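You operate a simulated robot arm through the tools that you are given. There is no shell and no other tool.

The job below is to be done with a simulated robot arm. You get a single attempt, and the scene is never put back.

TASK
Turn diverter 2 to outlet B by hand.
Fine: switch it off first; slacken the belt knob, turn the rotor dial, tighten the knob, then switch back on.

Only the result counts: the job must be done as asked and must still hold three seconds after the hand-in. Knocking over, shifting, dropping, spilling or breaking anything else fails it.

THE ROBOT
A 6-joint arm with a three-finger gripper, fixed in place. Base frame: the origin is on the floor under the middle of its stand, x ahead of it, y to its left, z up. Units: m, degrees, N and s.
It reaches about 1.213 m from its shoulder. Its first joint turns from -166.0 to 166.0 degrees. Payload 4.89 kg.
The tool frame sits at the grasp point between the pads (the TCP): z along the fingers, y along the line on which they close. The tips reach 0.03 m beyond it. The gripper opens to 0.164 m; its body begins 0.125 m behind the TCP.
Orientation is told as [roll, pitch, yaw] about the base's x, y, z axes, in that order, counted from this pose: with the fingers straight down and closing along the base's y, the tool's x points along the base's -x, its y along +y and its z along -z.

THE INTERFACE
- The arm moves only by the tool send_rows. Its argument "steps" is a list of rows, each a list of 3 entries, a list of its own where there are three numbers: the turn, a rotation vector about the base's x, y, z in degrees, then the shift along the base's x, y, z in m, then the gripper command, from -1 (shut) to 1 (fully open), values between in proportion. In form: [[[wx, wy, wz], [dx, dy, dz], gripper], ...]. A call has 1 to 20 rows; each row shifts and turns the commanded pose from where the row before left it. A row lasts 0.2 s, in which the tool goes at most 0.05 m and 8.6 degrees; a call with a longer step from one row to the next is refused whole, and so is a gripper value outside its range. Where a pose cannot be reached the arm comes as near as it can. A force on the tool above 70 N (or 10 N above the force at the start of the call, whichever is more), or a blocked arm, ends the call early, and 0.2 s more pass. The fingers move at their own pace (about 0.108 m/s each) and stop on an object; they squeeze with about 20 N. The grip force told is the motor's: it shows also when the fingers shut on nothing. Time passes only in rows, and 0.2 s behind the last, so rows that do not move let the fingers close. It gives the time, the measured TCP pose, the force on the tool (base axes), the opening and the grip force at its end, in the units of the frame above (readings bear some noise), with the torque about the TCP (base axes, N m) and any sound that the robot's microphone picked up.
- Cameras (640 x 400 px; columns grow to the right, rows downward): "scene" is fixed at [0.0492, -0.6512, 2.0156]; the picture's right is [0.74, -0.67, 0.00], its down [-0.21, -0.23, -0.95] and it looks along [0.64, 0.70, -0.30] (base axes); focal length 322 px, centre (320, 200). "wrist" rides on the gripper at [0.076, -0.002, -0.152] in the tool frame; the picture's right is [0.02, 1.00, 0.00], its down [-0.88, 0.02, -0.47] and it looks along [-0.47, 0.01, 0.88] (tool axes); focal length 247 px, centre (320, 200). There is no depth. A picture from a camera that has moved, and an enlarged one, comes with that camera's place and axes in the base frame and with its lens.
- grab_frame(camera): a new picture of that camera. It takes no simulated time.
- raise_lower(by): moves the trunk up (or, below 0, down) by that many m; the arm rides with it, the base frame stays. It gives what a move gives, with no picture.
- enlarge(camera, box): a new picture of the part [left, top, right, bottom] of that camera's present view, enlarged. It takes no simulated time.
- close_job(): hands the job in; it is judged then, once.

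Nothing tells you positions but the pictures and the camera data. Unless the task says otherwise, let go and move clear before handing in.

The tools are called after "Request:" by a JSON object that holds its "name" and its "arguments". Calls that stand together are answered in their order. send_rows: Moves the arm, as the interface text tells. Its arguments: {"type":"object","properties":{"steps":{"type":"array"}},"required":["steps"]} The other tools are called the same way: raise_lower (by) moves the trunk up or down; grab_frame (camera) takes a picture; enlarge (camera, box) takes an enlarged picture of a part of a camera's view; close_job () hands the job in.

At the start:

```text
time: 0.0
ee_pos: [0.5143, -0.0493, 1.8633]
tool_rot: [0.0, 0.1, -0.1]
contact_force: [0.3, -0.7, 0.7]
torque: [0.01, 0.01, 0.02]
finger_gap: 0.1642
grasp_force: 0.2
trunk travel left (down, up): [-0.325, 0.065]
```

scene: 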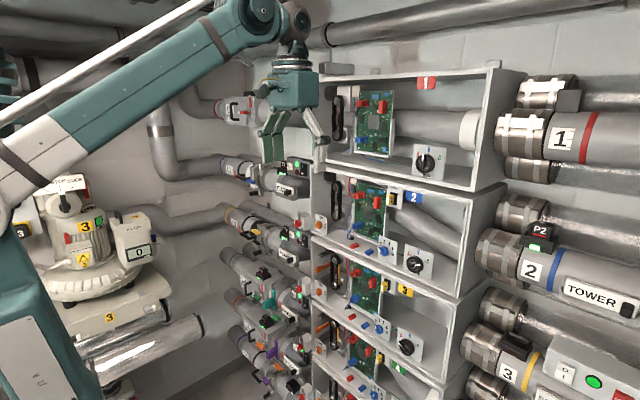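
wrist: 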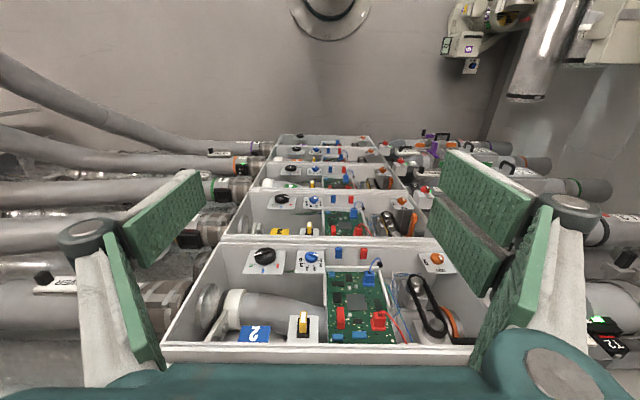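

The scene shows a stack of open boxes (diverters 1, 2, 3, …) with boards, belts, knobs and dials; the arm hangs in front of diverter 1/2. I'll first look closer at the diverter marked 2.

Request:
{"name": "enlarge", "arguments": {"camera": "scene", "box": [300, 160, 520, 300]}}

Request:
{"name": "enlarge", "arguments": {"camera": "scene", "box": [300, 60, 520, 200]}}

Request:
{"name": "enlarge", "arguments": {"camera": "wrist", "box": [150, 230, 490, 370]}}

Request:
{"name": "enlarge", "arguments": {"camera": "scene", "box": [440, 180, 640, 400]}}

```text
2.86 times, centred on (410, 230) of scene
camera zoom: at [0.0492, -0.6512, 2.0156], right [0.74, -0.67, 0.0], down [-0.21, -0.23, -0.95], along [0.64, 0.7, -0.3], focal length 919 px, centre (63, 114)
```

zoom: 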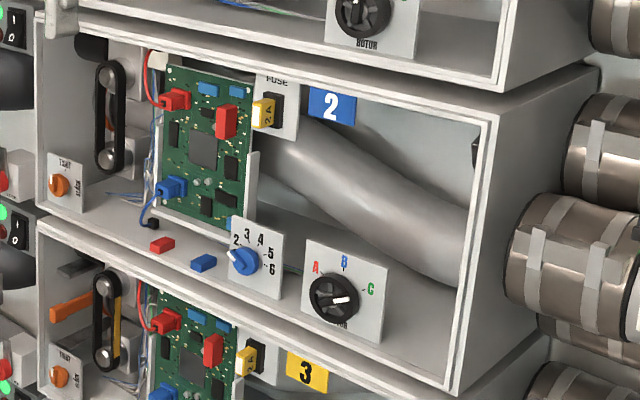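

```text
2.86 times, centred on (410, 130) of scene
camera zoom: at [0.0492, -0.6512, 2.0156], right [0.74, -0.67, 0.0], down [-0.21, -0.23, -0.95], along [0.64, 0.7, -0.3], focal length 919 px, centre (63, 400)
```

zoom: 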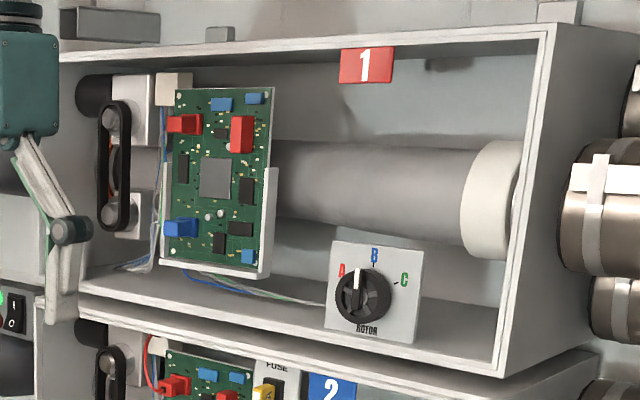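

```text
1.88 times, centred on (320, 300) of wrist
camera zoom: at [0.4387, -0.0525, 2.0145], right [-0.02, 1.0, 0.0], down [0.88, 0.02, 0.47], along [0.47, 0.01, -0.88], focal length 465 px, centre (320, 12)
```

zoom: 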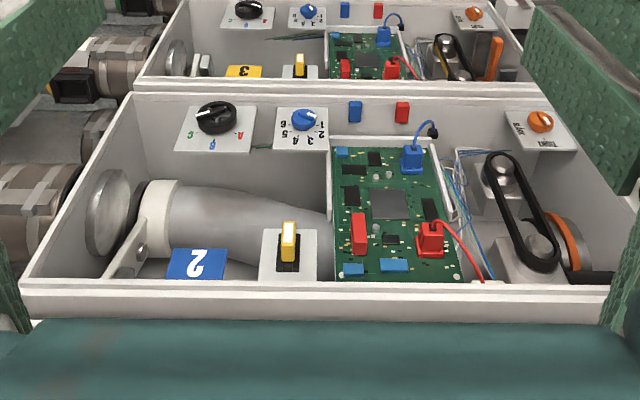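

```text
1.82 times, centred on (540, 290) of scene
camera zoom: at [0.0492, -0.6512, 2.0156], right [0.74, -0.67, 0.0], down [-0.21, -0.23, -0.95], along [0.64, 0.7, -0.3], focal length 585 px, centre (-80, 36)
```

zoom: 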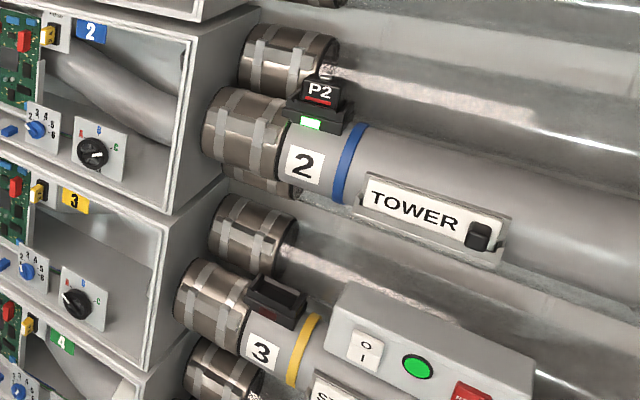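

The rotor dial of diverter 2 is a black knob, pointer currently near C, at about [0.86, -0.19, 1.53]; an orange TIGHT/SLACK knob sits on the same box's left. Next I look for the power switch belonging to diverter 2.

Request:
{"name": "enlarge", "arguments": {"camera": "scene", "box": [210, 80, 340, 180]}}

Request:
{"name": "enlarge", "arguments": {"camera": "scene", "box": [210, 140, 340, 240]}}

Request:
{"name": "enlarge", "arguments": {"camera": "scene", "box": [210, 220, 340, 320]}}

Request:
{"name": "enlarge", "arguments": {"camera": "wrist", "box": [370, 120, 640, 400]}}

Request:
{"name": "enlarge", "arguments": {"camera": "wrist", "box": [0, 120, 270, 400]}}

Request:
{"name": "enlarge", "arguments": {"camera": "scene", "box": [0, 170, 160, 340]}}

```text
4.00 times, centred on (275, 130) of scene
camera zoom: at [0.0492, -0.6512, 2.0156], right [0.74, -0.67, 0.0], down [-0.21, -0.23, -0.95], along [0.64, 0.7, -0.3], focal length 1286 px, centre (500, 480)
```

zoom: 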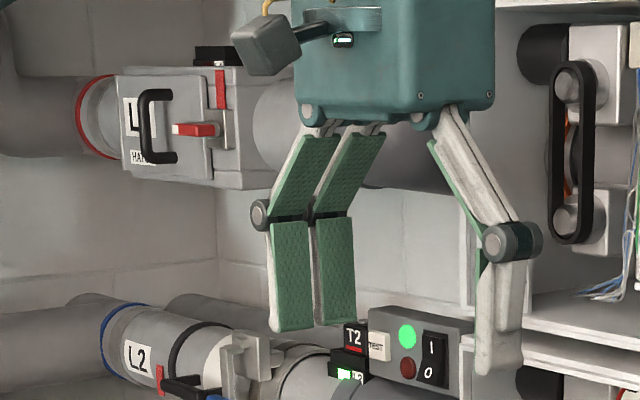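

```text
4.00 times, centred on (275, 190) of scene
camera zoom: at [0.0492, -0.6512, 2.0156], right [0.74, -0.67, 0.0], down [-0.21, -0.23, -0.95], along [0.64, 0.7, -0.3], focal length 1286 px, centre (500, 240)
```

zoom: 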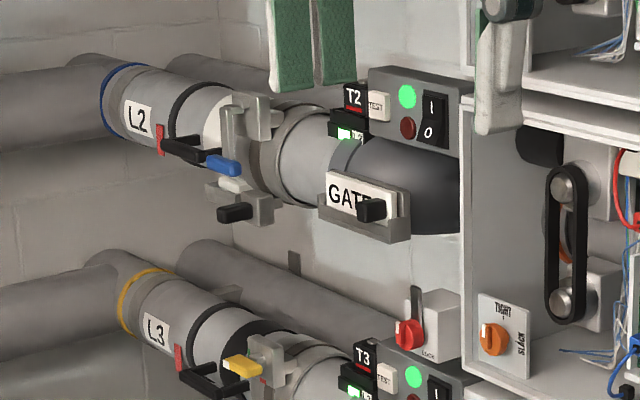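

```text
4.00 times, centred on (275, 270) of scene
camera zoom: at [0.0492, -0.6512, 2.0156], right [0.74, -0.67, 0.0], down [-0.21, -0.23, -0.95], along [0.64, 0.7, -0.3], focal length 1286 px, centre (500, -80)
```

zoom: 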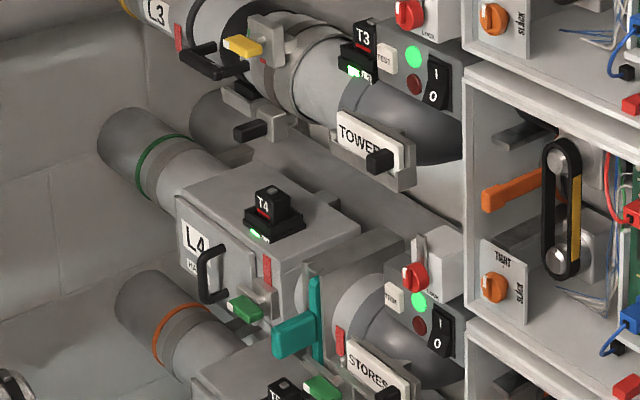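

```text
1.43 times, centred on (505, 260) of wrist
camera zoom: at [0.4387, -0.0525, 2.0145], right [-0.02, 1.0, 0.0], down [0.88, 0.02, 0.47], along [0.47, 0.01, -0.88], focal length 353 px, centre (56, 114)
```

zoom: 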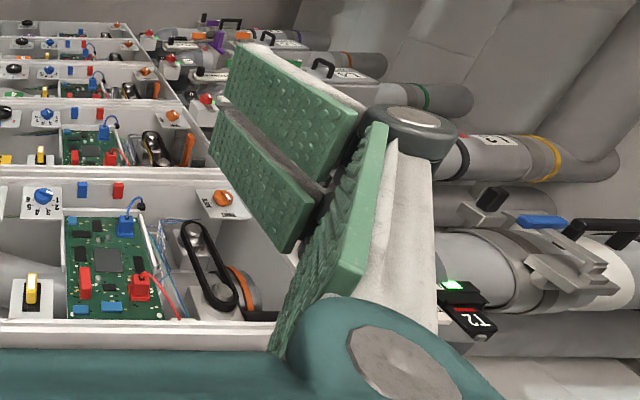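

```text
1.43 times, centred on (135, 260) of wrist
camera zoom: at [0.4387, -0.0525, 2.0145], right [-0.02, 1.0, 0.0], down [0.88, 0.02, 0.47], along [0.47, 0.01, -0.88], focal length 353 px, centre (584, 114)
```

zoom: 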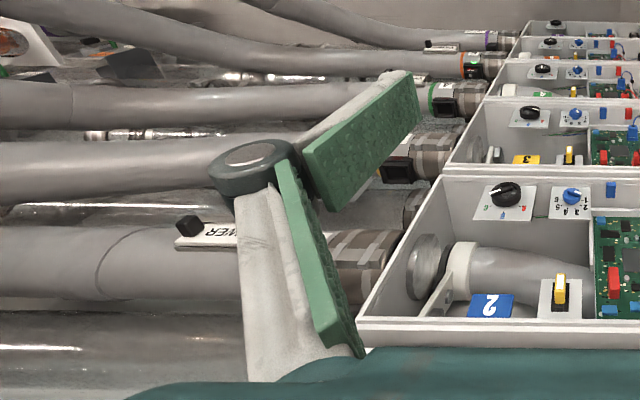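

```text
2.35 times, centred on (80, 255) of scene
camera zoom: at [0.0492, -0.6512, 2.0156], right [0.74, -0.67, 0.0], down [-0.21, -0.23, -0.95], along [0.64, 0.7, -0.3], focal length 757 px, centre (885, 71)
```

zoom: 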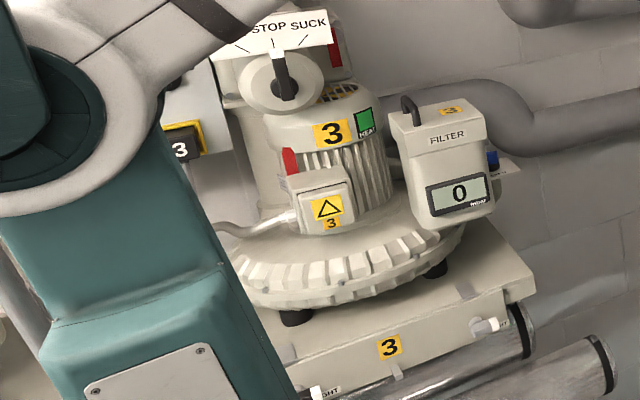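

The module beside box 2 on its left (T2 tag, TEST button, green/red lamps, 1/0 rocker) sits near [0.87, 0.36, 1.74], the orange TIGHT/SLACK knob near [0.854, 0.246, 1.533]. I'll tilt the tool forward and move left to look at these squarely.

Request:
{"name": "send_rows", "arguments": {"steps": [[[0, -7.75, 0], [-0.01, 0.03, 0], 1], [[0, -7.75, 0], [-0.01, 0.04, -0.01], 1], [[0, -7.75, 0], [-0.01, 0.04, -0.02], 1], [[0, -7.75, 0], [0, 0.04, -0.02], 1], [[0, -7.75, 0], [0, 0.04, -0.02], 1], [[0, -7.75, 0], [0, 0.04, -0.02], 1], [[0, -7.75, 0], [0, 0.04, -0.02], 1], [[0, -7.75, 0], [0, 0.04, -0.02], 1]]}}

```text
time: 1.8
ee_pos: [0.4868, 0.2587, 1.7316]
tool_rot: [0.2, -62.1, -0.2]
contact_force: [-0.7, 0.3, 0.6]
torque: [-0.02, -0.04, -0.08]
finger_gap: 0.1639
grasp_force: 0.1
trunk travel left (down, up): [-0.325, 0.065]
```

Request:
{"name": "grab_frame", "arguments": {"camera": "wrist"}}

Request:
{"name": "grab_frame", "arguments": {"camera": "scene"}}

```text
taken
camera wrist: at [0.3167, 0.2567, 1.734], right [-0.01, 1.0, -0.02], down [-0.01, 0.02, 1.0], along [1.0, 0.01, 0.01], focal length 247 px, centre (320, 200)
```

wrist: 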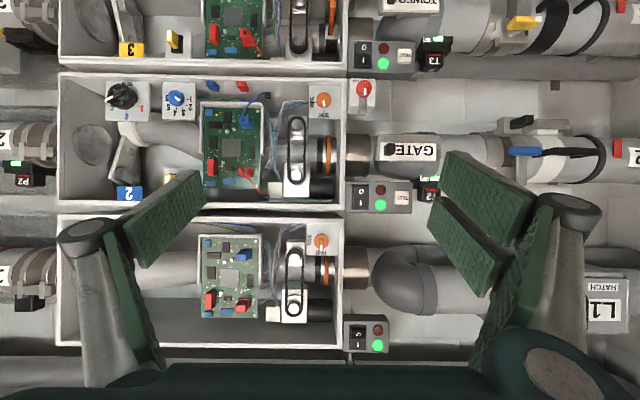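

```text
taken
```

scene: 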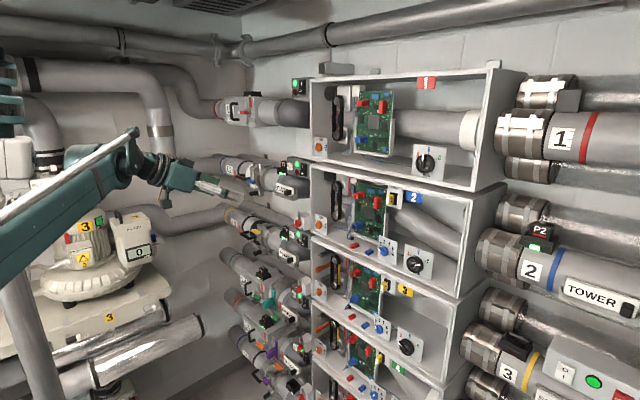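

The wrist view (upside down) now shows boxes 1, 2, 3 with their switch modules on the left side; box 2 has its rocker near its top and a red LOCK-like knob near its bottom. I'll zoom in on these.

Request:
{"name": "enlarge", "arguments": {"camera": "wrist", "box": [290, 60, 430, 220]}}

Request:
{"name": "enlarge", "arguments": {"camera": "wrist", "box": [50, 65, 350, 215]}}

Request:
{"name": "enlarge", "arguments": {"camera": "scene", "box": [270, 140, 350, 200]}}

Request:
{"name": "enlarge", "arguments": {"camera": "scene", "box": [270, 190, 350, 250]}}

Request:
{"name": "enlarge", "arguments": {"camera": "scene", "box": [270, 60, 350, 140]}}

```text
2.50 times, centred on (360, 140) of wrist
camera zoom: at [0.3167, 0.2567, 1.734], right [-0.01, 1.0, -0.02], down [-0.01, 0.02, 1.0], along [1.0, 0.01, 0.01], focal length 617 px, centre (220, 350)
```

zoom: 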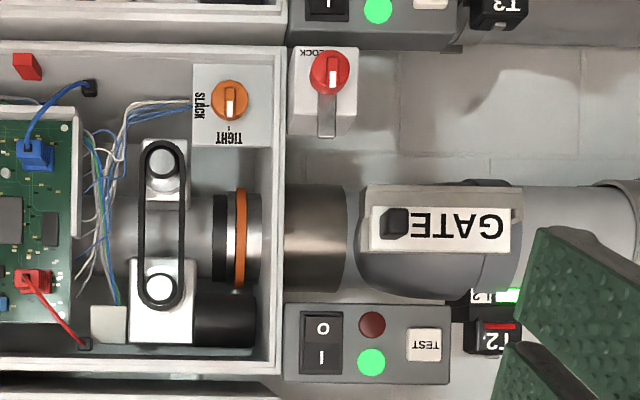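

```text
2.13 times, centred on (200, 140) of wrist
camera zoom: at [0.3167, 0.2567, 1.734], right [-0.01, 1.0, -0.02], down [-0.01, 0.02, 1.0], along [1.0, 0.01, 0.01], focal length 527 px, centre (576, 328)
```

zoom: 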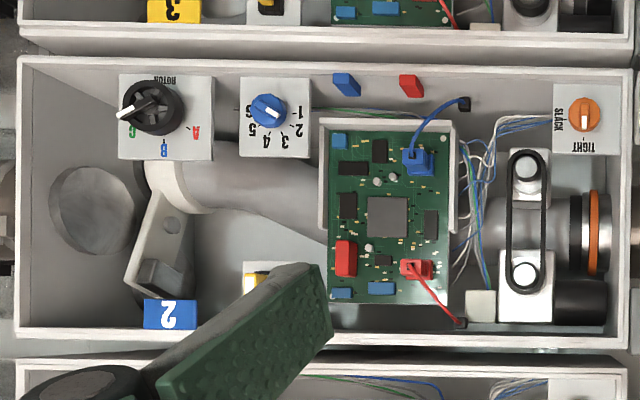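

```text
6.67 times, centred on (310, 170) of scene
camera zoom: at [0.0492, -0.6512, 2.0156], right [0.74, -0.67, 0.0], down [-0.21, -0.23, -0.95], along [0.64, 0.7, -0.3], focal length 2144 px, centre (387, 400)
```

zoom: 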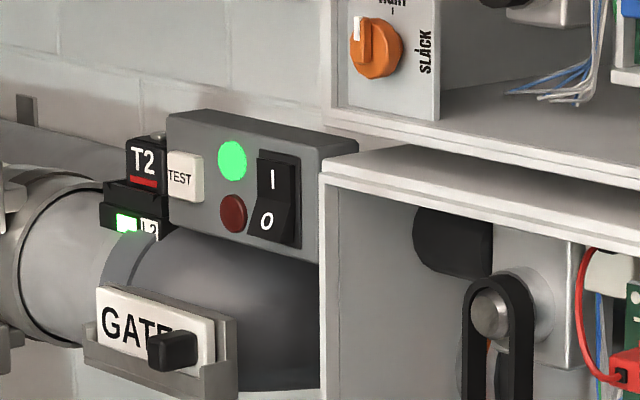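

```text
6.67 times, centred on (310, 220) of scene
camera zoom: at [0.0492, -0.6512, 2.0156], right [0.74, -0.67, 0.0], down [-0.21, -0.23, -0.95], along [0.64, 0.7, -0.3], focal length 2144 px, centre (387, 67)
```

zoom: 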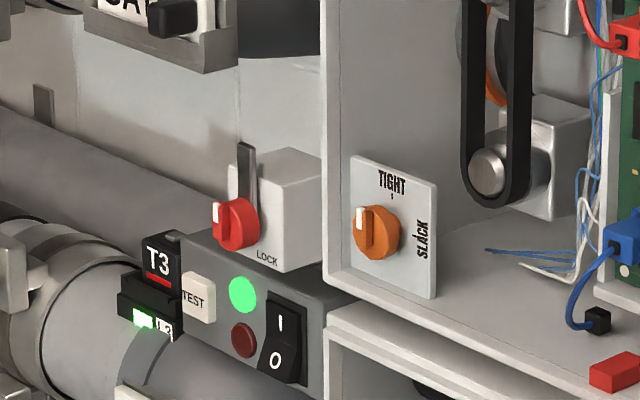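

```text
5.00 times, centred on (310, 100) of scene
camera zoom: at [0.0492, -0.6512, 2.0156], right [0.74, -0.67, 0.0], down [-0.21, -0.23, -0.95], along [0.64, 0.7, -0.3], focal length 1608 px, centre (370, 700)
```

zoom: 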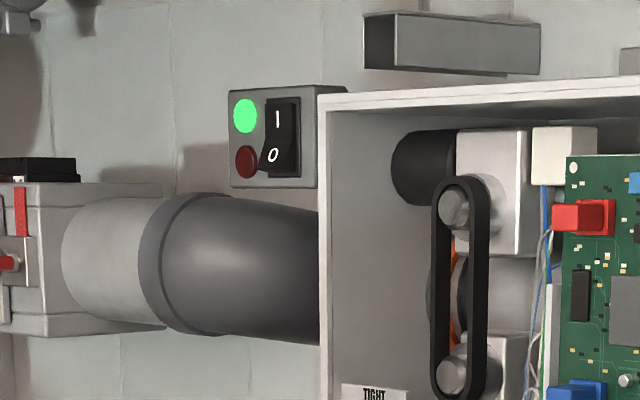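

The switch module for box 2 (T2, blue, green lamp lit, rocker currently at 1) has its "0" half near [0.863, 0.352, 1.717]; the orange knob points at TIGHT and the rotor at C. I'll look at the gripper's finger shapes before choosing how to press.

Request:
{"name": "enlarge", "arguments": {"camera": "scene", "box": [130, 140, 250, 230]}}

Request:
{"name": "enlarge", "arguments": {"camera": "wrist", "box": [40, 140, 340, 400]}}

Request:
{"name": "enlarge", "arguments": {"camera": "wrist", "box": [400, 120, 640, 400]}}

```text
4.44 times, centred on (190, 185) of scene
camera zoom: at [0.0492, -0.6512, 2.0156], right [0.74, -0.67, 0.0], down [-0.21, -0.23, -0.95], along [0.64, 0.7, -0.3], focal length 1429 px, centre (898, 267)
```

zoom: 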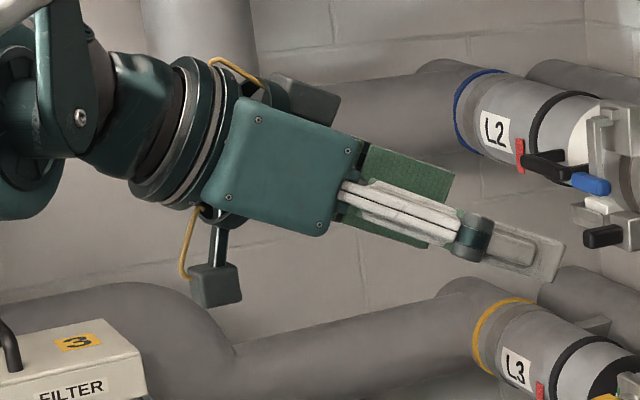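

```text
1.54 times, centred on (190, 270) of wrist
camera zoom: at [0.3167, 0.2567, 1.734], right [-0.01, 1.0, -0.02], down [-0.01, 0.02, 1.0], along [1.0, 0.01, 0.01], focal length 380 px, centre (520, 92)
```

zoom: 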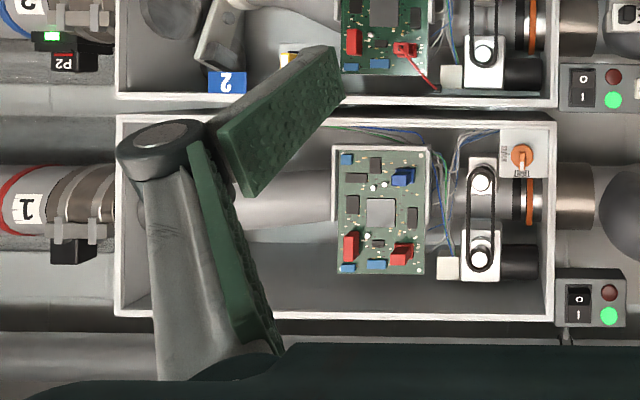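

```text
1.43 times, centred on (520, 260) of wrist
camera zoom: at [0.3167, 0.2567, 1.734], right [-0.01, 1.0, -0.02], down [-0.01, 0.02, 1.0], along [1.0, 0.01, 0.01], focal length 353 px, centre (34, 114)
```

zoom: 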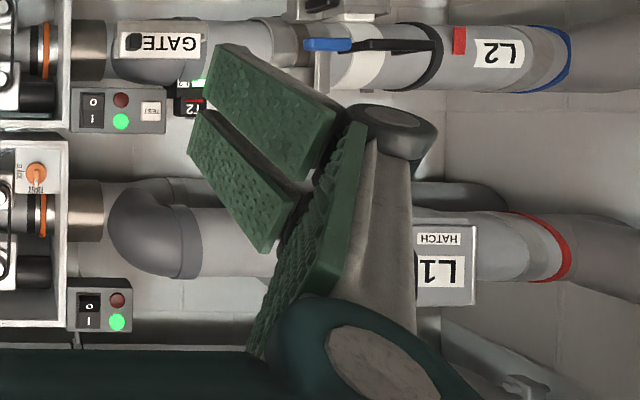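

The single finger is on the tool's -y side; its tip is a narrow plate (~3 cm wide), good for pressing one rocker half. I'll point the tool along +x and roll it +90° so the single finger is lowest, with a ~0.10 m opening, and stop short in front of the switch.

Request:
{"name": "send_rows", "arguments": {"steps": [[[0, -7, 0], [0, 0.005, 0], 0.22], [[0, -7, 0], [0, 0.005, 0], 0.22], [[0, -7, 0], [0, 0.01, 0], 0.22], [[0, -7, 0], [0, 0.01, 0], 0.22], [[8.2, 0, 0], [0.01, 0.01, 0.004], 0.22], [[8.2, 0, 0], [0.01, 0.01, 0.004], 0.22], [[8.2, 0, 0], [0.01, 0.01, 0.004], 0.22], [[8.2, 0, 0], [0.01, 0.01, 0.004], 0.22], [[8.2, 0, 0], [0.01, 0.01, 0.004], 0.22], [[8.2, 0, 0], [0.01, 0.01, 0.004], 0.22], [[8.2, 0, 0], [0.01, 0.01, 0.004], 0.22], [[8.2, 0, 0], [0.01, 0.0, 0.004], 0.22], [[8.2, 0, 0], [0.01, 0.0, 0.004], 0.22], [[8.2, 0, 0], [0.01, 0.0, 0.004], 0.22], [[8.0, 0, 0], [0.01, 0.0, 0.004], 0.22]]}}

```text
time: 5.0
ee_pos: [0.6034, 0.3542, 1.7777]
tool_rot: [86.3, -4.5, -89.3]
contact_force: [-0.5, -0.1, 0.0]
torque: [0.01, -0.04, -0.03]
finger_gap: 0.1003
grasp_force: 0.1
out of reach, approached as far as the arm can: row 15
trunk travel left (down, up): [-0.325, 0.065]
```

The arm fell a few degrees short of the commanded roll (about 85.5°, tipped 3.7° down), possibly a joint limit. I'll look from here before moving further.

Request:
{"name": "grab_frame", "arguments": {"camera": "wrist"}}

Request:
{"name": "grab_frame", "arguments": {"camera": "scene"}}

Request:
{"name": "enlarge", "arguments": {"camera": "scene", "box": [160, 110, 340, 230]}}

```text
taken
camera wrist: at [0.4493, 0.4281, 1.7798], right [0.06, 0.1, 0.99], down [-0.46, -0.88, 0.12], along [0.89, -0.46, -0.01], focal length 247 px, centre (320, 200)
```

wrist: 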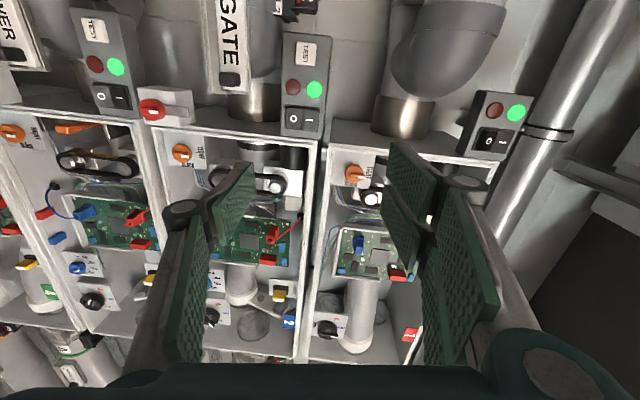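

```text
taken
```

scene: 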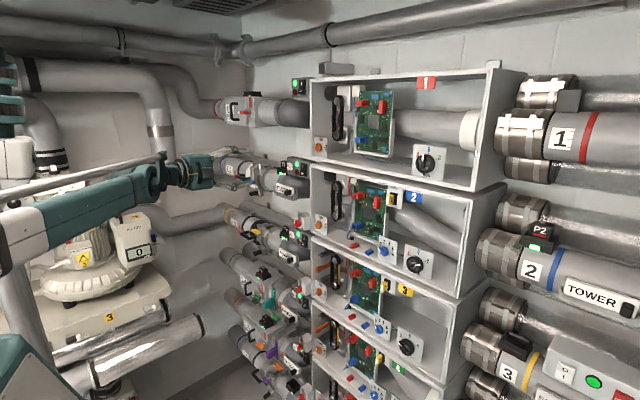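

```text
3.33 times, centred on (250, 170) of scene
camera zoom: at [0.0492, -0.6512, 2.0156], right [0.74, -0.67, 0.0], down [-0.21, -0.23, -0.95], along [0.64, 0.7, -0.3], focal length 1072 px, centre (553, 300)
```

zoom: 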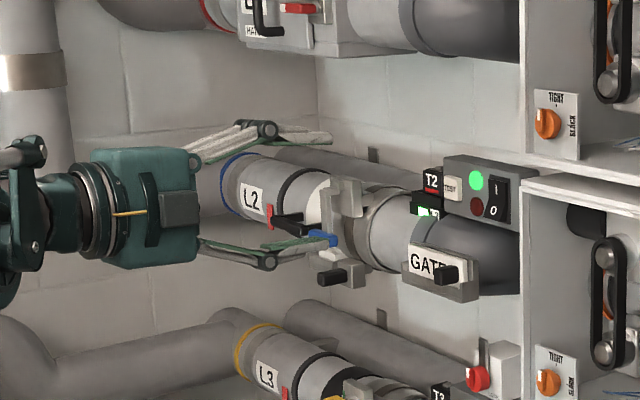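

The single finger is the lower one now, roughly level with the rocker's "0" half. I'll advance part way and see whether the orientation recovers.

Request:
{"name": "send_rows", "arguments": {"steps": [[[0, 0, 0], [0.03, 0.0, 0], 0.22], [[0, 0, 0], [0.04, 0, 0], 0.22], [[0, 0, 0], [0.04, 0, 0], 0.22], [[0, 0, 0], [0.02, 0, 0], 0.22]]}}

```text
time: 6.0
ee_pos: [0.7333, 0.3542, 1.776]
tool_rot: [86.3, -4.6, -89.2]
contact_force: [1.0, -0.2, 0.9]
torque: [0.01, -0.05, 0.03]
finger_gap: 0.0999
grasp_force: 0.1
trunk travel left (down, up): [-0.325, 0.065]
```

Request:
{"name": "grab_frame", "arguments": {"camera": "wrist"}}

Request:
{"name": "enlarge", "arguments": {"camera": "scene", "box": [220, 130, 340, 220]}}

```text
taken
camera wrist: at [0.5804, 0.4282, 1.7776], right [0.06, 0.1, 0.99], down [-0.46, -0.88, 0.12], along [0.89, -0.46, -0.01], focal length 247 px, centre (320, 200)
```

wrist: 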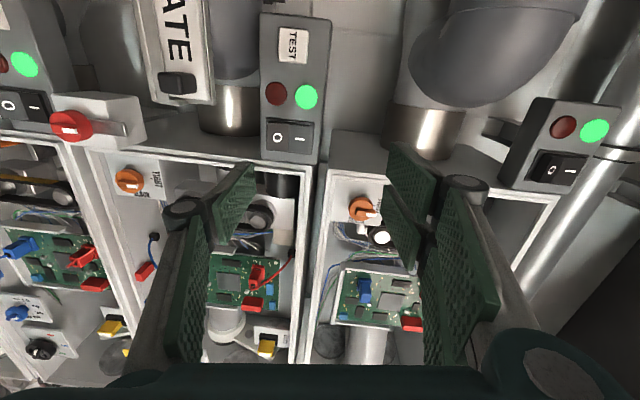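

```text
4.44 times, centred on (280, 175) of scene
camera zoom: at [0.0492, -0.6512, 2.0156], right [0.74, -0.67, 0.0], down [-0.21, -0.23, -0.95], along [0.64, 0.7, -0.3], focal length 1429 px, centre (498, 311)
```

zoom: 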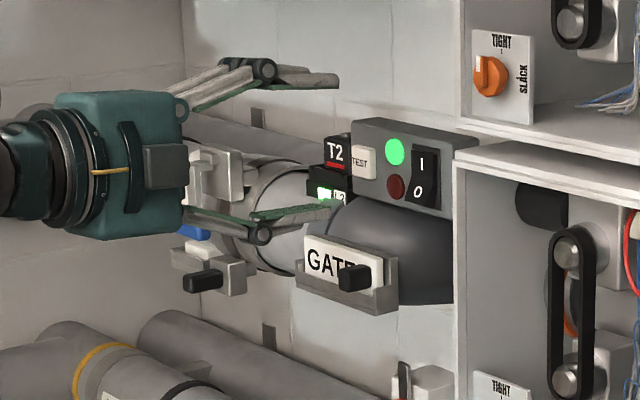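

The finger tip projects to about (0.760, 0.350, 1.718) and lines up with the "0" half at x≈0.863. I'll advance close, then creep in.

Request:
{"name": "send_rows", "arguments": {"steps": [[[0, 0, 0], [0.03, 0.002, -0.001], 0.22], [[0, 0, 0], [0.03, 0.001, -0.001], 0.22], [[0, 0, 0], [0.025, 0, 0], 0.22], [[0, 0, 0], [0.01, 0, 0], 0.22]]}}

Request:
{"name": "grab_frame", "arguments": {"camera": "wrist"}}

Request:
{"name": "enlarge", "arguments": {"camera": "scene", "box": [250, 130, 350, 205]}}

```text
time: 7.0
ee_pos: [0.8283, 0.3578, 1.7733]
tool_rot: [86.4, -4.6, -89.2]
contact_force: [0.3, 0.0, 0.1]
torque: [0.0, 0.01, -0.02]
finger_gap: 0.1001
grasp_force: 0.0
trunk travel left (down, up): [-0.325, 0.065]
```

```text
taken
camera wrist: at [0.6744, 0.4312, 1.7755], right [0.06, 0.1, 0.99], down [-0.46, -0.88, 0.12], along [0.89, -0.46, -0.01], focal length 247 px, centre (320, 200)
```

wrist: 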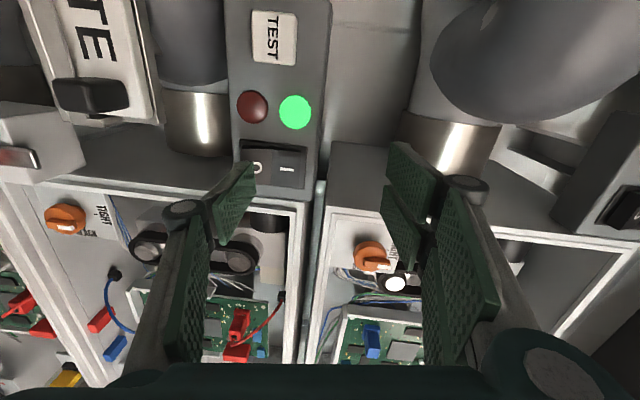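

```text
5.33 times, centred on (300, 168) of scene
camera zoom: at [0.0492, -0.6512, 2.0156], right [0.74, -0.67, 0.0], down [-0.21, -0.23, -0.95], along [0.64, 0.7, -0.3], focal length 1715 px, centre (427, 373)
```

zoom: 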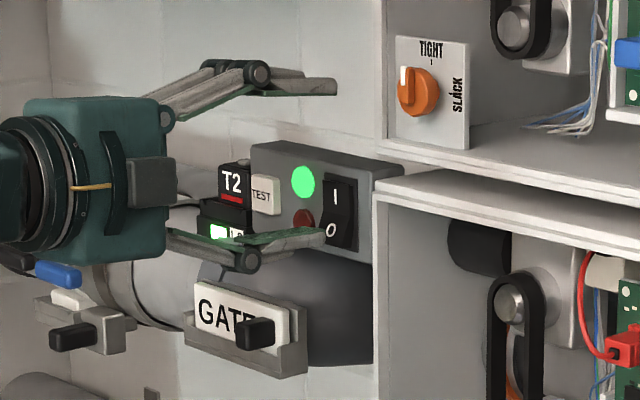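

The lower finger is just in front of "0". Creep in now in small steps.

Request:
{"name": "send_rows", "arguments": {"steps": [[[0, 0, 0], [0.004, 0, 0], 0.22], [[0, 0, 0], [0.004, 0, 0], 0.22], [[0, 0, 0], [0.004, 0, 0], 0.22]]}}

Request:
{"name": "enlarge", "arguments": {"camera": "scene", "box": [250, 130, 350, 205]}}

```text
time: 7.8
ee_pos: [0.8391, 0.3582, 1.7745]
tool_rot: [86.2, -4.5, -89.2]
contact_force: [0.5, 0.0, 0.3]
torque: [0.01, -0.01, 0.0]
finger_gap: 0.0998
grasp_force: 0.1
trunk travel left (down, up): [-0.325, 0.065]
```

```text
5.33 times, centred on (300, 168) of scene
camera zoom: at [0.0492, -0.6512, 2.0156], right [0.74, -0.67, 0.0], down [-0.21, -0.23, -0.95], along [0.64, 0.7, -0.3], focal length 1715 px, centre (427, 373)
```

zoom: 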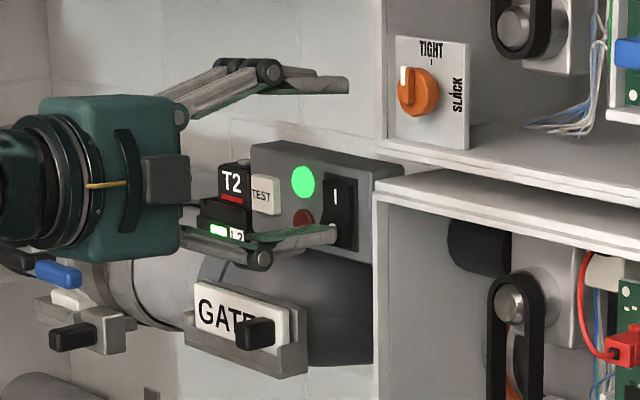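

Request:
{"name": "send_rows", "arguments": {"steps": [[[0, 0, 0], [0.004, 0, 0], 0.22], [[0, 0, 0], [0.004, 0, 0], 0.22], [[0, 0, 0], [0.003, 0, 0], 0.22]]}}

Request:
{"name": "enlarge", "arguments": {"camera": "scene", "box": [250, 130, 350, 205]}}

Request:
{"name": "grab_frame", "arguments": {"camera": "wrist"}}

```text
time: 8.6
ee_pos: [0.8502, 0.3582, 1.7755]
tool_rot: [86.4, -4.6, -89.2]
contact_force: [-0.5, 0.8, 0.3]
torque: [-0.02, 0.04, 0.0]
finger_gap: 0.1001
grasp_force: 0.0
trunk travel left (down, up): [-0.325, 0.065]
```

```text
5.33 times, centred on (300, 168) of scene
camera zoom: at [0.0492, -0.6512, 2.0156], right [0.74, -0.67, 0.0], down [-0.21, -0.23, -0.95], along [0.64, 0.7, -0.3], focal length 1715 px, centre (427, 373)
```

zoom: 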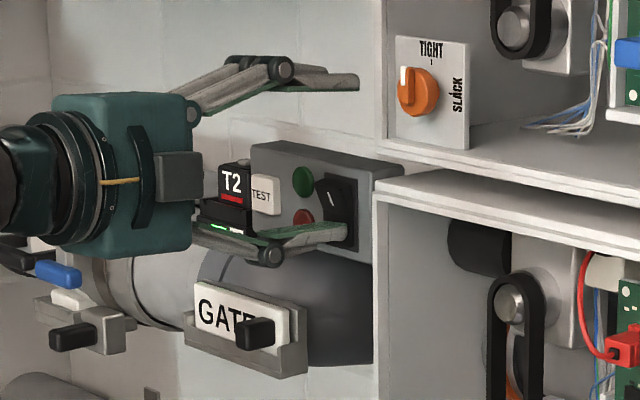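

```text
taken
camera wrist: at [0.6966, 0.4319, 1.7763], right [0.06, 0.1, 0.99], down [-0.46, -0.88, 0.12], along [0.89, -0.46, -0.01], focal length 247 px, centre (320, 200)
```

wrist: 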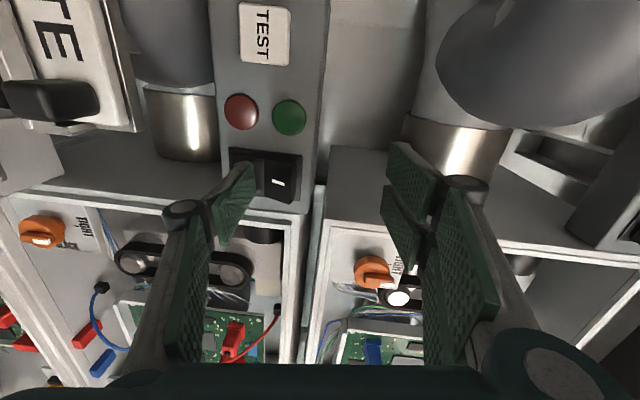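

The rocker flipped: the green lamp is dark, so diverter 2 is off. I'll back straight out and lower to look at the orange belt knob (~[0.877, 0.27, 1.51]) from close by.

Request:
{"name": "send_rows", "arguments": {"steps": [[[0, 0, 0], [-0.02, 0, 0], 0.22], [[0, 0, 0], [-0.04, 0, 0], 0.22], [[0, 0, 0], [-0.04, 0, 0], 0.22], [[0, 0, 0], [-0.04, 0, 0], 0.22], [[0, 0, 0], [-0.03, 0, -0.02], 0.22], [[0, 0, 0], [0, 0, -0.04], 0.22], [[0, 0, 0], [0, 0, -0.04], 0.22], [[0, 0, 0], [0, 0, -0.04], 0.22], [[0, 0, 0], [0, 0, -0.04], 0.22], [[0, 0, 0], [0, 0, -0.02], 0.22]]}}

Request:
{"name": "grab_frame", "arguments": {"camera": "wrist"}}

Request:
{"name": "enlarge", "arguments": {"camera": "scene", "box": [250, 130, 350, 205]}}

Request:
{"name": "enlarge", "arguments": {"camera": "scene", "box": [280, 190, 380, 260]}}

```text
time: 10.8
ee_pos: [0.6803, 0.3606, 1.5769]
tool_rot: [86.2, -4.6, -89.2]
contact_force: [-0.2, -0.5, -0.2]
torque: [-0.03, -0.04, 0.0]
finger_gap: 0.0998
grasp_force: 0.1
trunk travel left (down, up): [-0.325, 0.065]
```

```text
taken
camera wrist: at [0.5272, 0.4339, 1.578], right [0.06, 0.1, 0.99], down [-0.46, -0.88, 0.12], along [0.89, -0.46, -0.01], focal length 247 px, centre (320, 200)
```

wrist: 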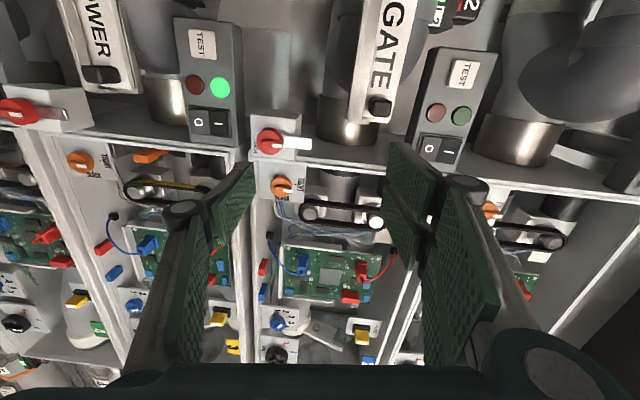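

```text
5.33 times, centred on (300, 168) of scene
camera zoom: at [0.0492, -0.6512, 2.0156], right [0.74, -0.67, 0.0], down [-0.21, -0.23, -0.95], along [0.64, 0.7, -0.3], focal length 1715 px, centre (427, 373)
```

zoom: 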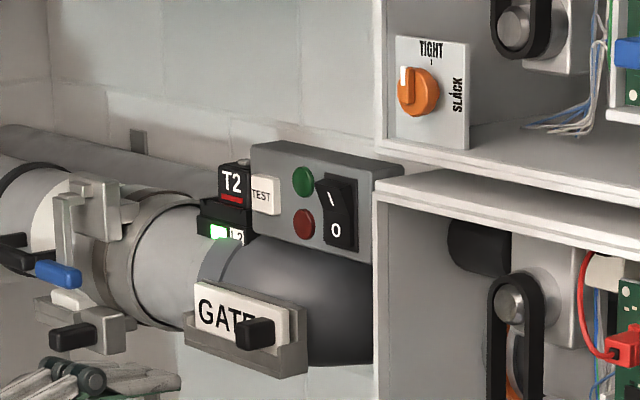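

```text
5.71 times, centred on (330, 225) of scene
camera zoom: at [0.0492, -0.6512, 2.0156], right [0.74, -0.67, 0.0], down [-0.21, -0.23, -0.95], along [0.64, 0.7, -0.3], focal length 1838 px, centre (263, 57)
```

zoom: 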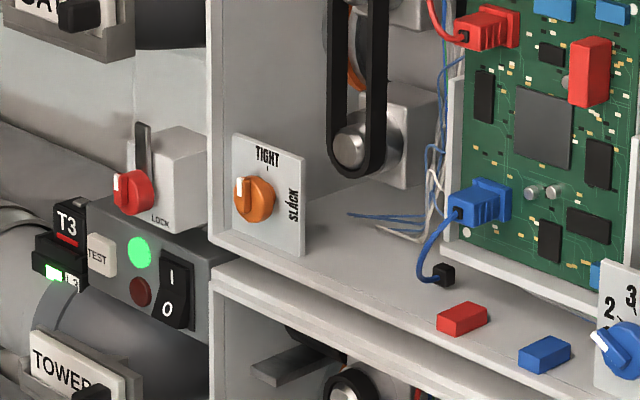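

The switch now stands at 0 with the green lamp off. I'll zoom in on the orange knob, its panel and the LOCK device.

Request:
{"name": "enlarge", "arguments": {"camera": "wrist", "box": [235, 110, 355, 220]}}

Request:
{"name": "enlarge", "arguments": {"camera": "wrist", "box": [240, 300, 320, 370]}}

```text
3.64 times, centred on (295, 165) of wrist
camera zoom: at [0.5272, 0.4339, 1.578], right [0.06, 0.1, 0.99], down [-0.46, -0.88, 0.12], along [0.89, -0.46, -0.01], focal length 898 px, centre (411, 327)
```

zoom: 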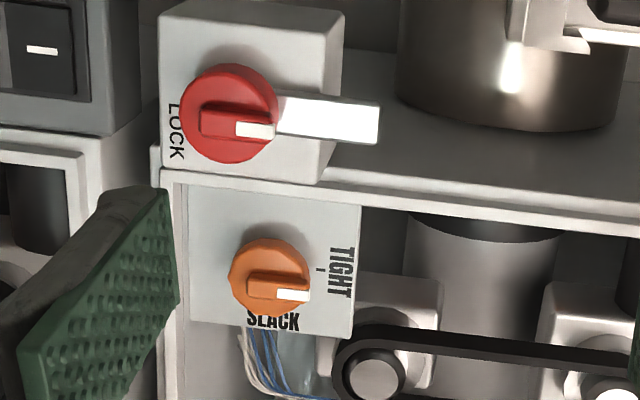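

```text
5.71 times, centred on (280, 335) of wrist
camera zoom: at [0.5272, 0.4339, 1.578], right [0.06, 0.1, 0.99], down [-0.46, -0.88, 0.12], along [0.89, -0.46, -0.01], focal length 1411 px, centre (549, -571)
```

zoom: 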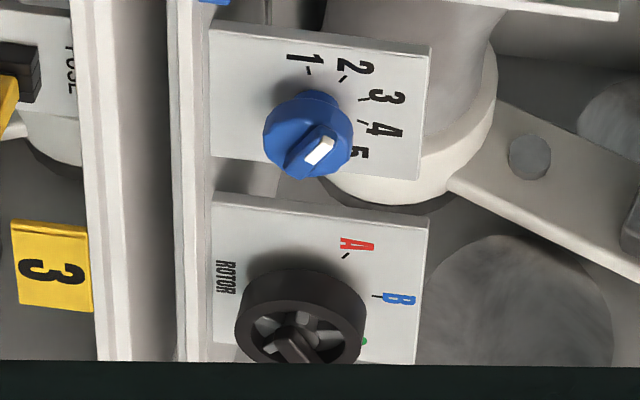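

The panel carrying the orange knob seems recessed slightly behind the box's front edges, so I need exact depths. The enlargements are true zooms, so I'll take very tight ones from both cameras.

Request:
{"name": "enlarge", "arguments": {"camera": "scene", "box": [310, 212, 334, 240]}}

Request:
{"name": "enlarge", "arguments": {"camera": "wrist", "box": [255, 155, 310, 205]}}

Request:
{"name": "enlarge", "arguments": {"camera": "scene", "box": [400, 240, 440, 285]}}

```text
14.29 times, centred on (322, 226) of scene
camera zoom: at [0.0492, -0.6512, 2.0156], right [0.74, -0.67, 0.0], down [-0.21, -0.23, -0.95], along [0.64, 0.7, -0.3], focal length 4594 px, centre (291, -171)
```

zoom: 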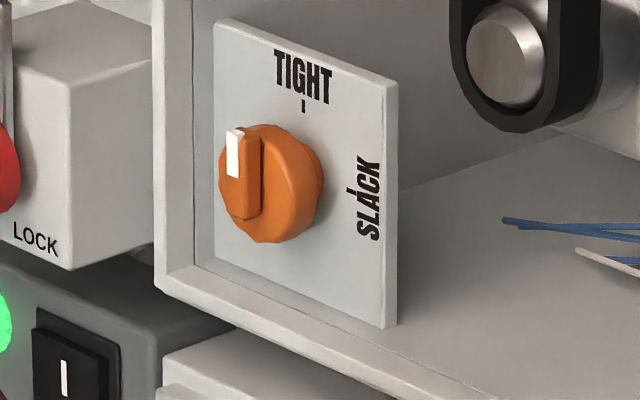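

```text
8.00 times, centred on (282, 180) of wrist
camera zoom: at [0.5272, 0.4339, 1.578], right [0.06, 0.1, 0.99], down [-0.46, -0.88, 0.12], along [0.89, -0.46, -0.01], focal length 1976 px, centre (620, 360)
```

zoom: 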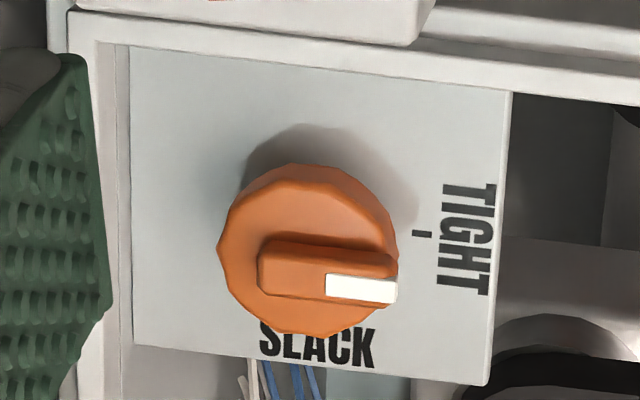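

```text
8.89 times, centred on (420, 262) of scene
camera zoom: at [0.0492, -0.6512, 2.0156], right [0.74, -0.67, 0.0], down [-0.21, -0.23, -0.95], along [0.64, 0.7, -0.3], focal length 2859 px, centre (-569, -356)
```

zoom: 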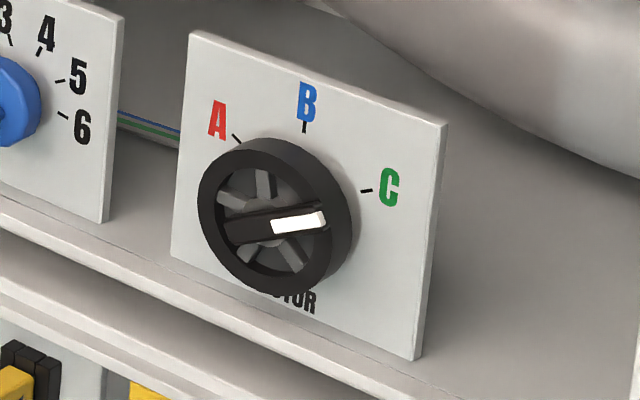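

The orange knob is a ~35 mm disc with a raised bar; its disc face stands about 1 cm in front of the box's front plane (panel at x≈0.891, axis y≈0.267, z≈1.512), so the tips can grip it without entering the box. I'll level the tool, roll to about -5°, narrow the gap and line up in front of it.

Request:
{"name": "send_rows", "arguments": {"steps": [[[0, -3.7, -0.4], [-0.01, 0, 0], -0.2], [[-8.2, 0, 0], [0, -0.01, -0.005], -0.2], [[-8.2, 0, 0], [0, -0.01, -0.005], -0.2], [[-8.2, 0, 0], [0, -0.01, -0.005], -0.2], [[-8.2, 0, 0], [0, -0.01, -0.005], -0.2], [[-8.2, 0, 0], [0, -0.01, -0.01], -0.2], [[-8.2, 0, 0], [0, -0.01, -0.01], -0.2], [[-8.2, 0, 0], [0, -0.01, -0.01], -0.2], [[-8.2, 0, 0], [0, -0.01, -0.01], -0.2], [[-8.2, 0, 0], [0, -0.01, -0.005], -0.2], [[-8.2, 0, 0], [0, -0.003, 0], -0.2], [[-8.0, 0, 0], [0, 0, 0], -0.2]]}}

Request:
{"name": "grab_frame", "arguments": {"camera": "wrist"}}

Request:
{"name": "enlarge", "arguments": {"camera": "scene", "box": [240, 160, 360, 250]}}

```text
time: 13.4
ee_pos: [0.6692, 0.2641, 1.5085]
tool_rot: [-88.4, -85.4, 88.4]
contact_force: [-0.3, -0.9, -0.5]
torque: [-0.03, 0.01, 0.02]
finger_gap: 0.0654
grasp_force: 0.1
trunk travel left (down, up): [-0.325, 0.065]
```

```text
taken
camera wrist: at [0.5169, 0.2559, 1.4334], right [0.0, 0.99, -0.1], down [-0.47, 0.09, 0.88], along [0.88, 0.05, 0.47], focal length 247 px, centre (320, 200)
```

wrist: 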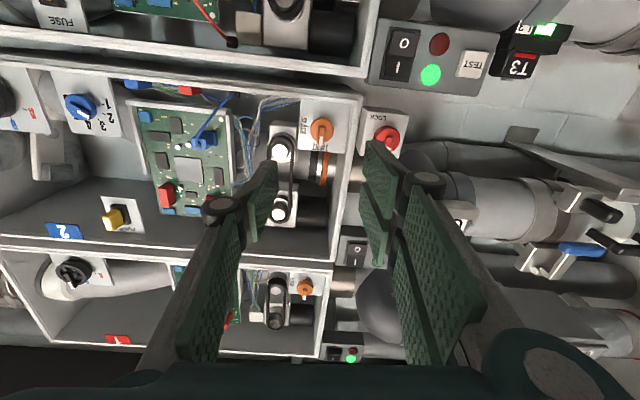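

```text
4.44 times, centred on (300, 205) of scene
camera zoom: at [0.0492, -0.6512, 2.0156], right [0.74, -0.67, 0.0], down [-0.21, -0.23, -0.95], along [0.64, 0.7, -0.3], focal length 1429 px, centre (409, 178)
```

zoom: 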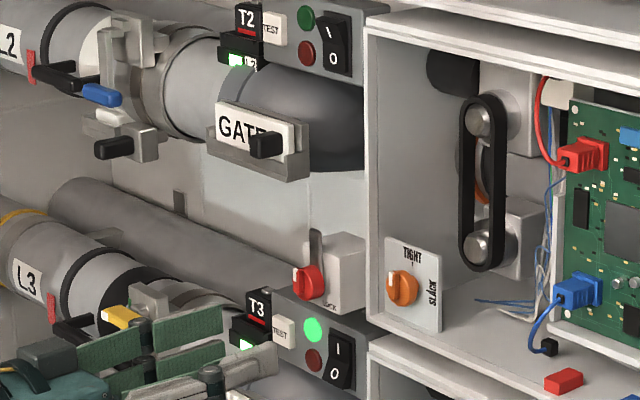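

The tool is level at about -4.6° roll and the knob projects almost exactly where predicted. I'll check the alignment in a tight zoom before advancing.

Request:
{"name": "enlarge", "arguments": {"camera": "wrist", "box": [255, 90, 415, 210]}}

Request:
{"name": "enlarge", "arguments": {"camera": "wrist", "box": [295, 100, 350, 160]}}

```text
3.33 times, centred on (335, 150) of wrist
camera zoom: at [0.5169, 0.2559, 1.4334], right [0.0, 0.99, -0.1], down [-0.47, 0.09, 0.88], along [0.88, 0.05, 0.47], focal length 823 px, centre (270, 367)
```

zoom: 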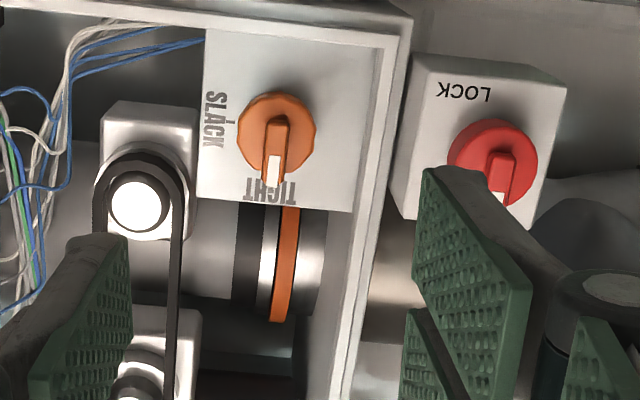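

```text
6.67 times, centred on (322, 130) of wrist
camera zoom: at [0.5169, 0.2559, 1.4334], right [0.0, 0.99, -0.1], down [-0.47, 0.09, 0.88], along [0.88, 0.05, 0.47], focal length 1646 px, centre (303, 667)
```

zoom: 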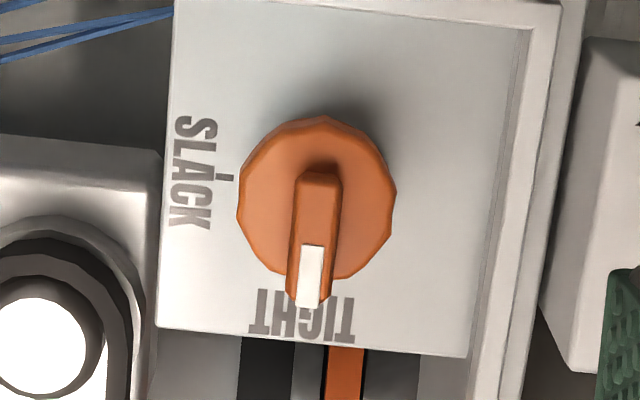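

Aligned target for the TCP is y≈0.2667, z≈1.510. I'll narrow the gap to ~5 cm and approach to x≈0.80 first.

Request:
{"name": "send_rows", "arguments": {"steps": [[[0, 0, 0], [0.0, 0.0026, 0.0015], -0.37], [[0, 0, 0], [0.03, 0, 0], -0.37], [[0, 0, 0], [0.035, 0, 0], -0.37], [[0, 0, 0], [0.035, 0, 0], -0.37], [[0, 0, 0], [0.03, 0, 0], -0.37], [[0, 0, 0], [0.0, 0, 0], -0.37]]}}

Request:
{"name": "grab_frame", "arguments": {"camera": "wrist"}}

Request:
{"name": "enlarge", "arguments": {"camera": "scene", "box": [260, 180, 360, 255]}}

```text
time: 14.8
ee_pos: [0.8, 0.2689, 1.5088]
tool_rot: [-88.0, -85.4, 87.9]
contact_force: [0.3, 0.2, -0.1]
torque: [-0.01, -0.04, -0.03]
finger_gap: 0.0518
grasp_force: 0.1
trunk travel left (down, up): [-0.325, 0.065]
```

```text
taken
camera wrist: at [0.6471, 0.2592, 1.4317], right [0.0, 0.99, -0.1], down [-0.47, 0.09, 0.88], along [0.88, 0.05, 0.47], focal length 247 px, centre (320, 200)
```

wrist: 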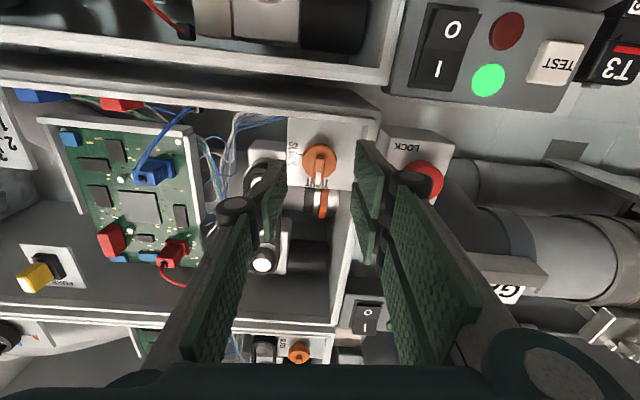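

```text
5.33 times, centred on (310, 218) of scene
camera zoom: at [0.0492, -0.6512, 2.0156], right [0.74, -0.67, 0.0], down [-0.21, -0.23, -0.95], along [0.64, 0.7, -0.3], focal length 1715 px, centre (373, 107)
```

zoom: 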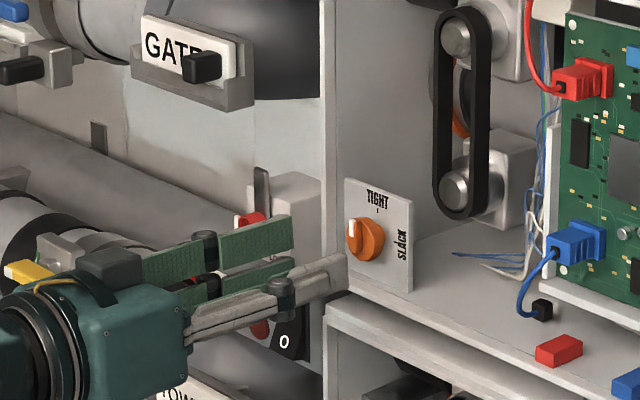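

Request:
{"name": "enlarge", "arguments": {"camera": "wrist", "box": [270, 120, 400, 220]}}

```text
4.00 times, centred on (335, 170) of wrist
camera zoom: at [0.6471, 0.2592, 1.4317], right [0.0, 0.99, -0.1], down [-0.47, 0.09, 0.88], along [0.88, 0.05, 0.47], focal length 988 px, centre (260, 320)
```

zoom: 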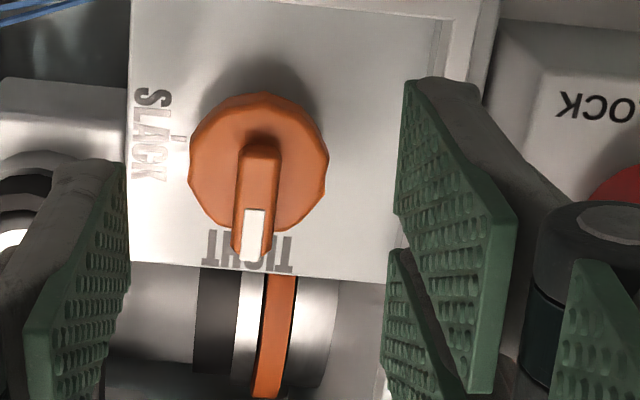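

The knob axis comes out at y≈0.2666, z≈1.509 and the TCP is within 2 mm of it. I'll advance so the tips overlap the disc by ~8 mm.

Request:
{"name": "send_rows", "arguments": {"steps": [[[0, 0, 0], [0.02, -0.001, 0.001], -0.37], [[0, 0, 0], [0.02, 0, 0], -0.37], [[0, 0, 0], [0.006, 0, 0], -0.37], [[0, 0, 0], [0.005, 0, 0], -0.37]]}}

Request:
{"name": "enlarge", "arguments": {"camera": "wrist", "box": [250, 100, 410, 220]}}

Request:
{"name": "enlarge", "arguments": {"camera": "scene", "box": [290, 200, 350, 250]}}

```text
time: 15.8
ee_pos: [0.8508, 0.2679, 1.5119]
tool_rot: [-88.4, -85.4, 88.4]
contact_force: [0.3, -1.1, 0.7]
torque: [0.04, -0.04, -0.02]
finger_gap: 0.0516
grasp_force: 0.1
trunk travel left (down, up): [-0.325, 0.065]
```

```text
3.33 times, centred on (330, 160) of wrist
camera zoom: at [0.6978, 0.2582, 1.4355], right [0.0, 0.99, -0.1], down [-0.47, 0.09, 0.88], along [0.88, 0.05, 0.47], focal length 823 px, centre (287, 333)
```

zoom: 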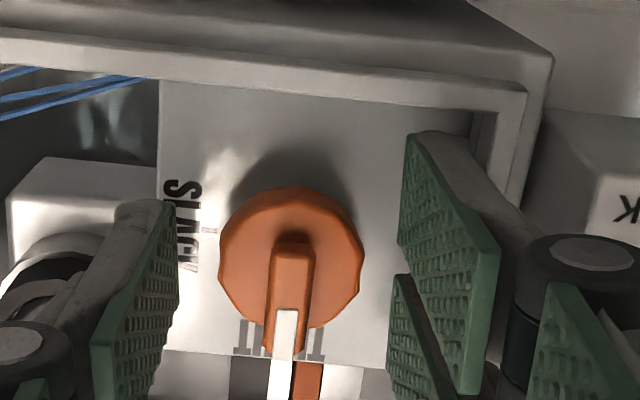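

```text
8.00 times, centred on (320, 225) of scene
camera zoom: at [0.0492, -0.6512, 2.0156], right [0.74, -0.67, 0.0], down [-0.21, -0.23, -0.95], along [0.64, 0.7, -0.3], focal length 2573 px, centre (320, 0)
```

zoom: 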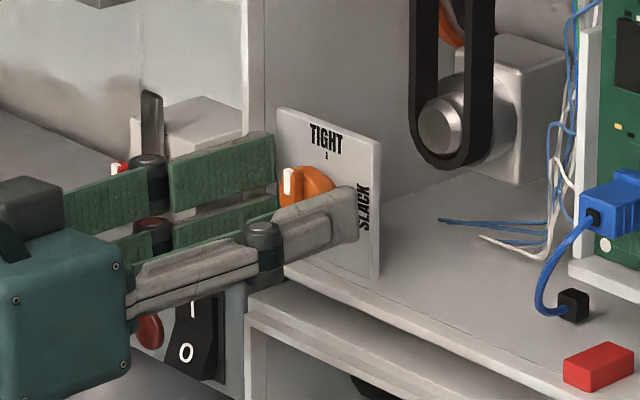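

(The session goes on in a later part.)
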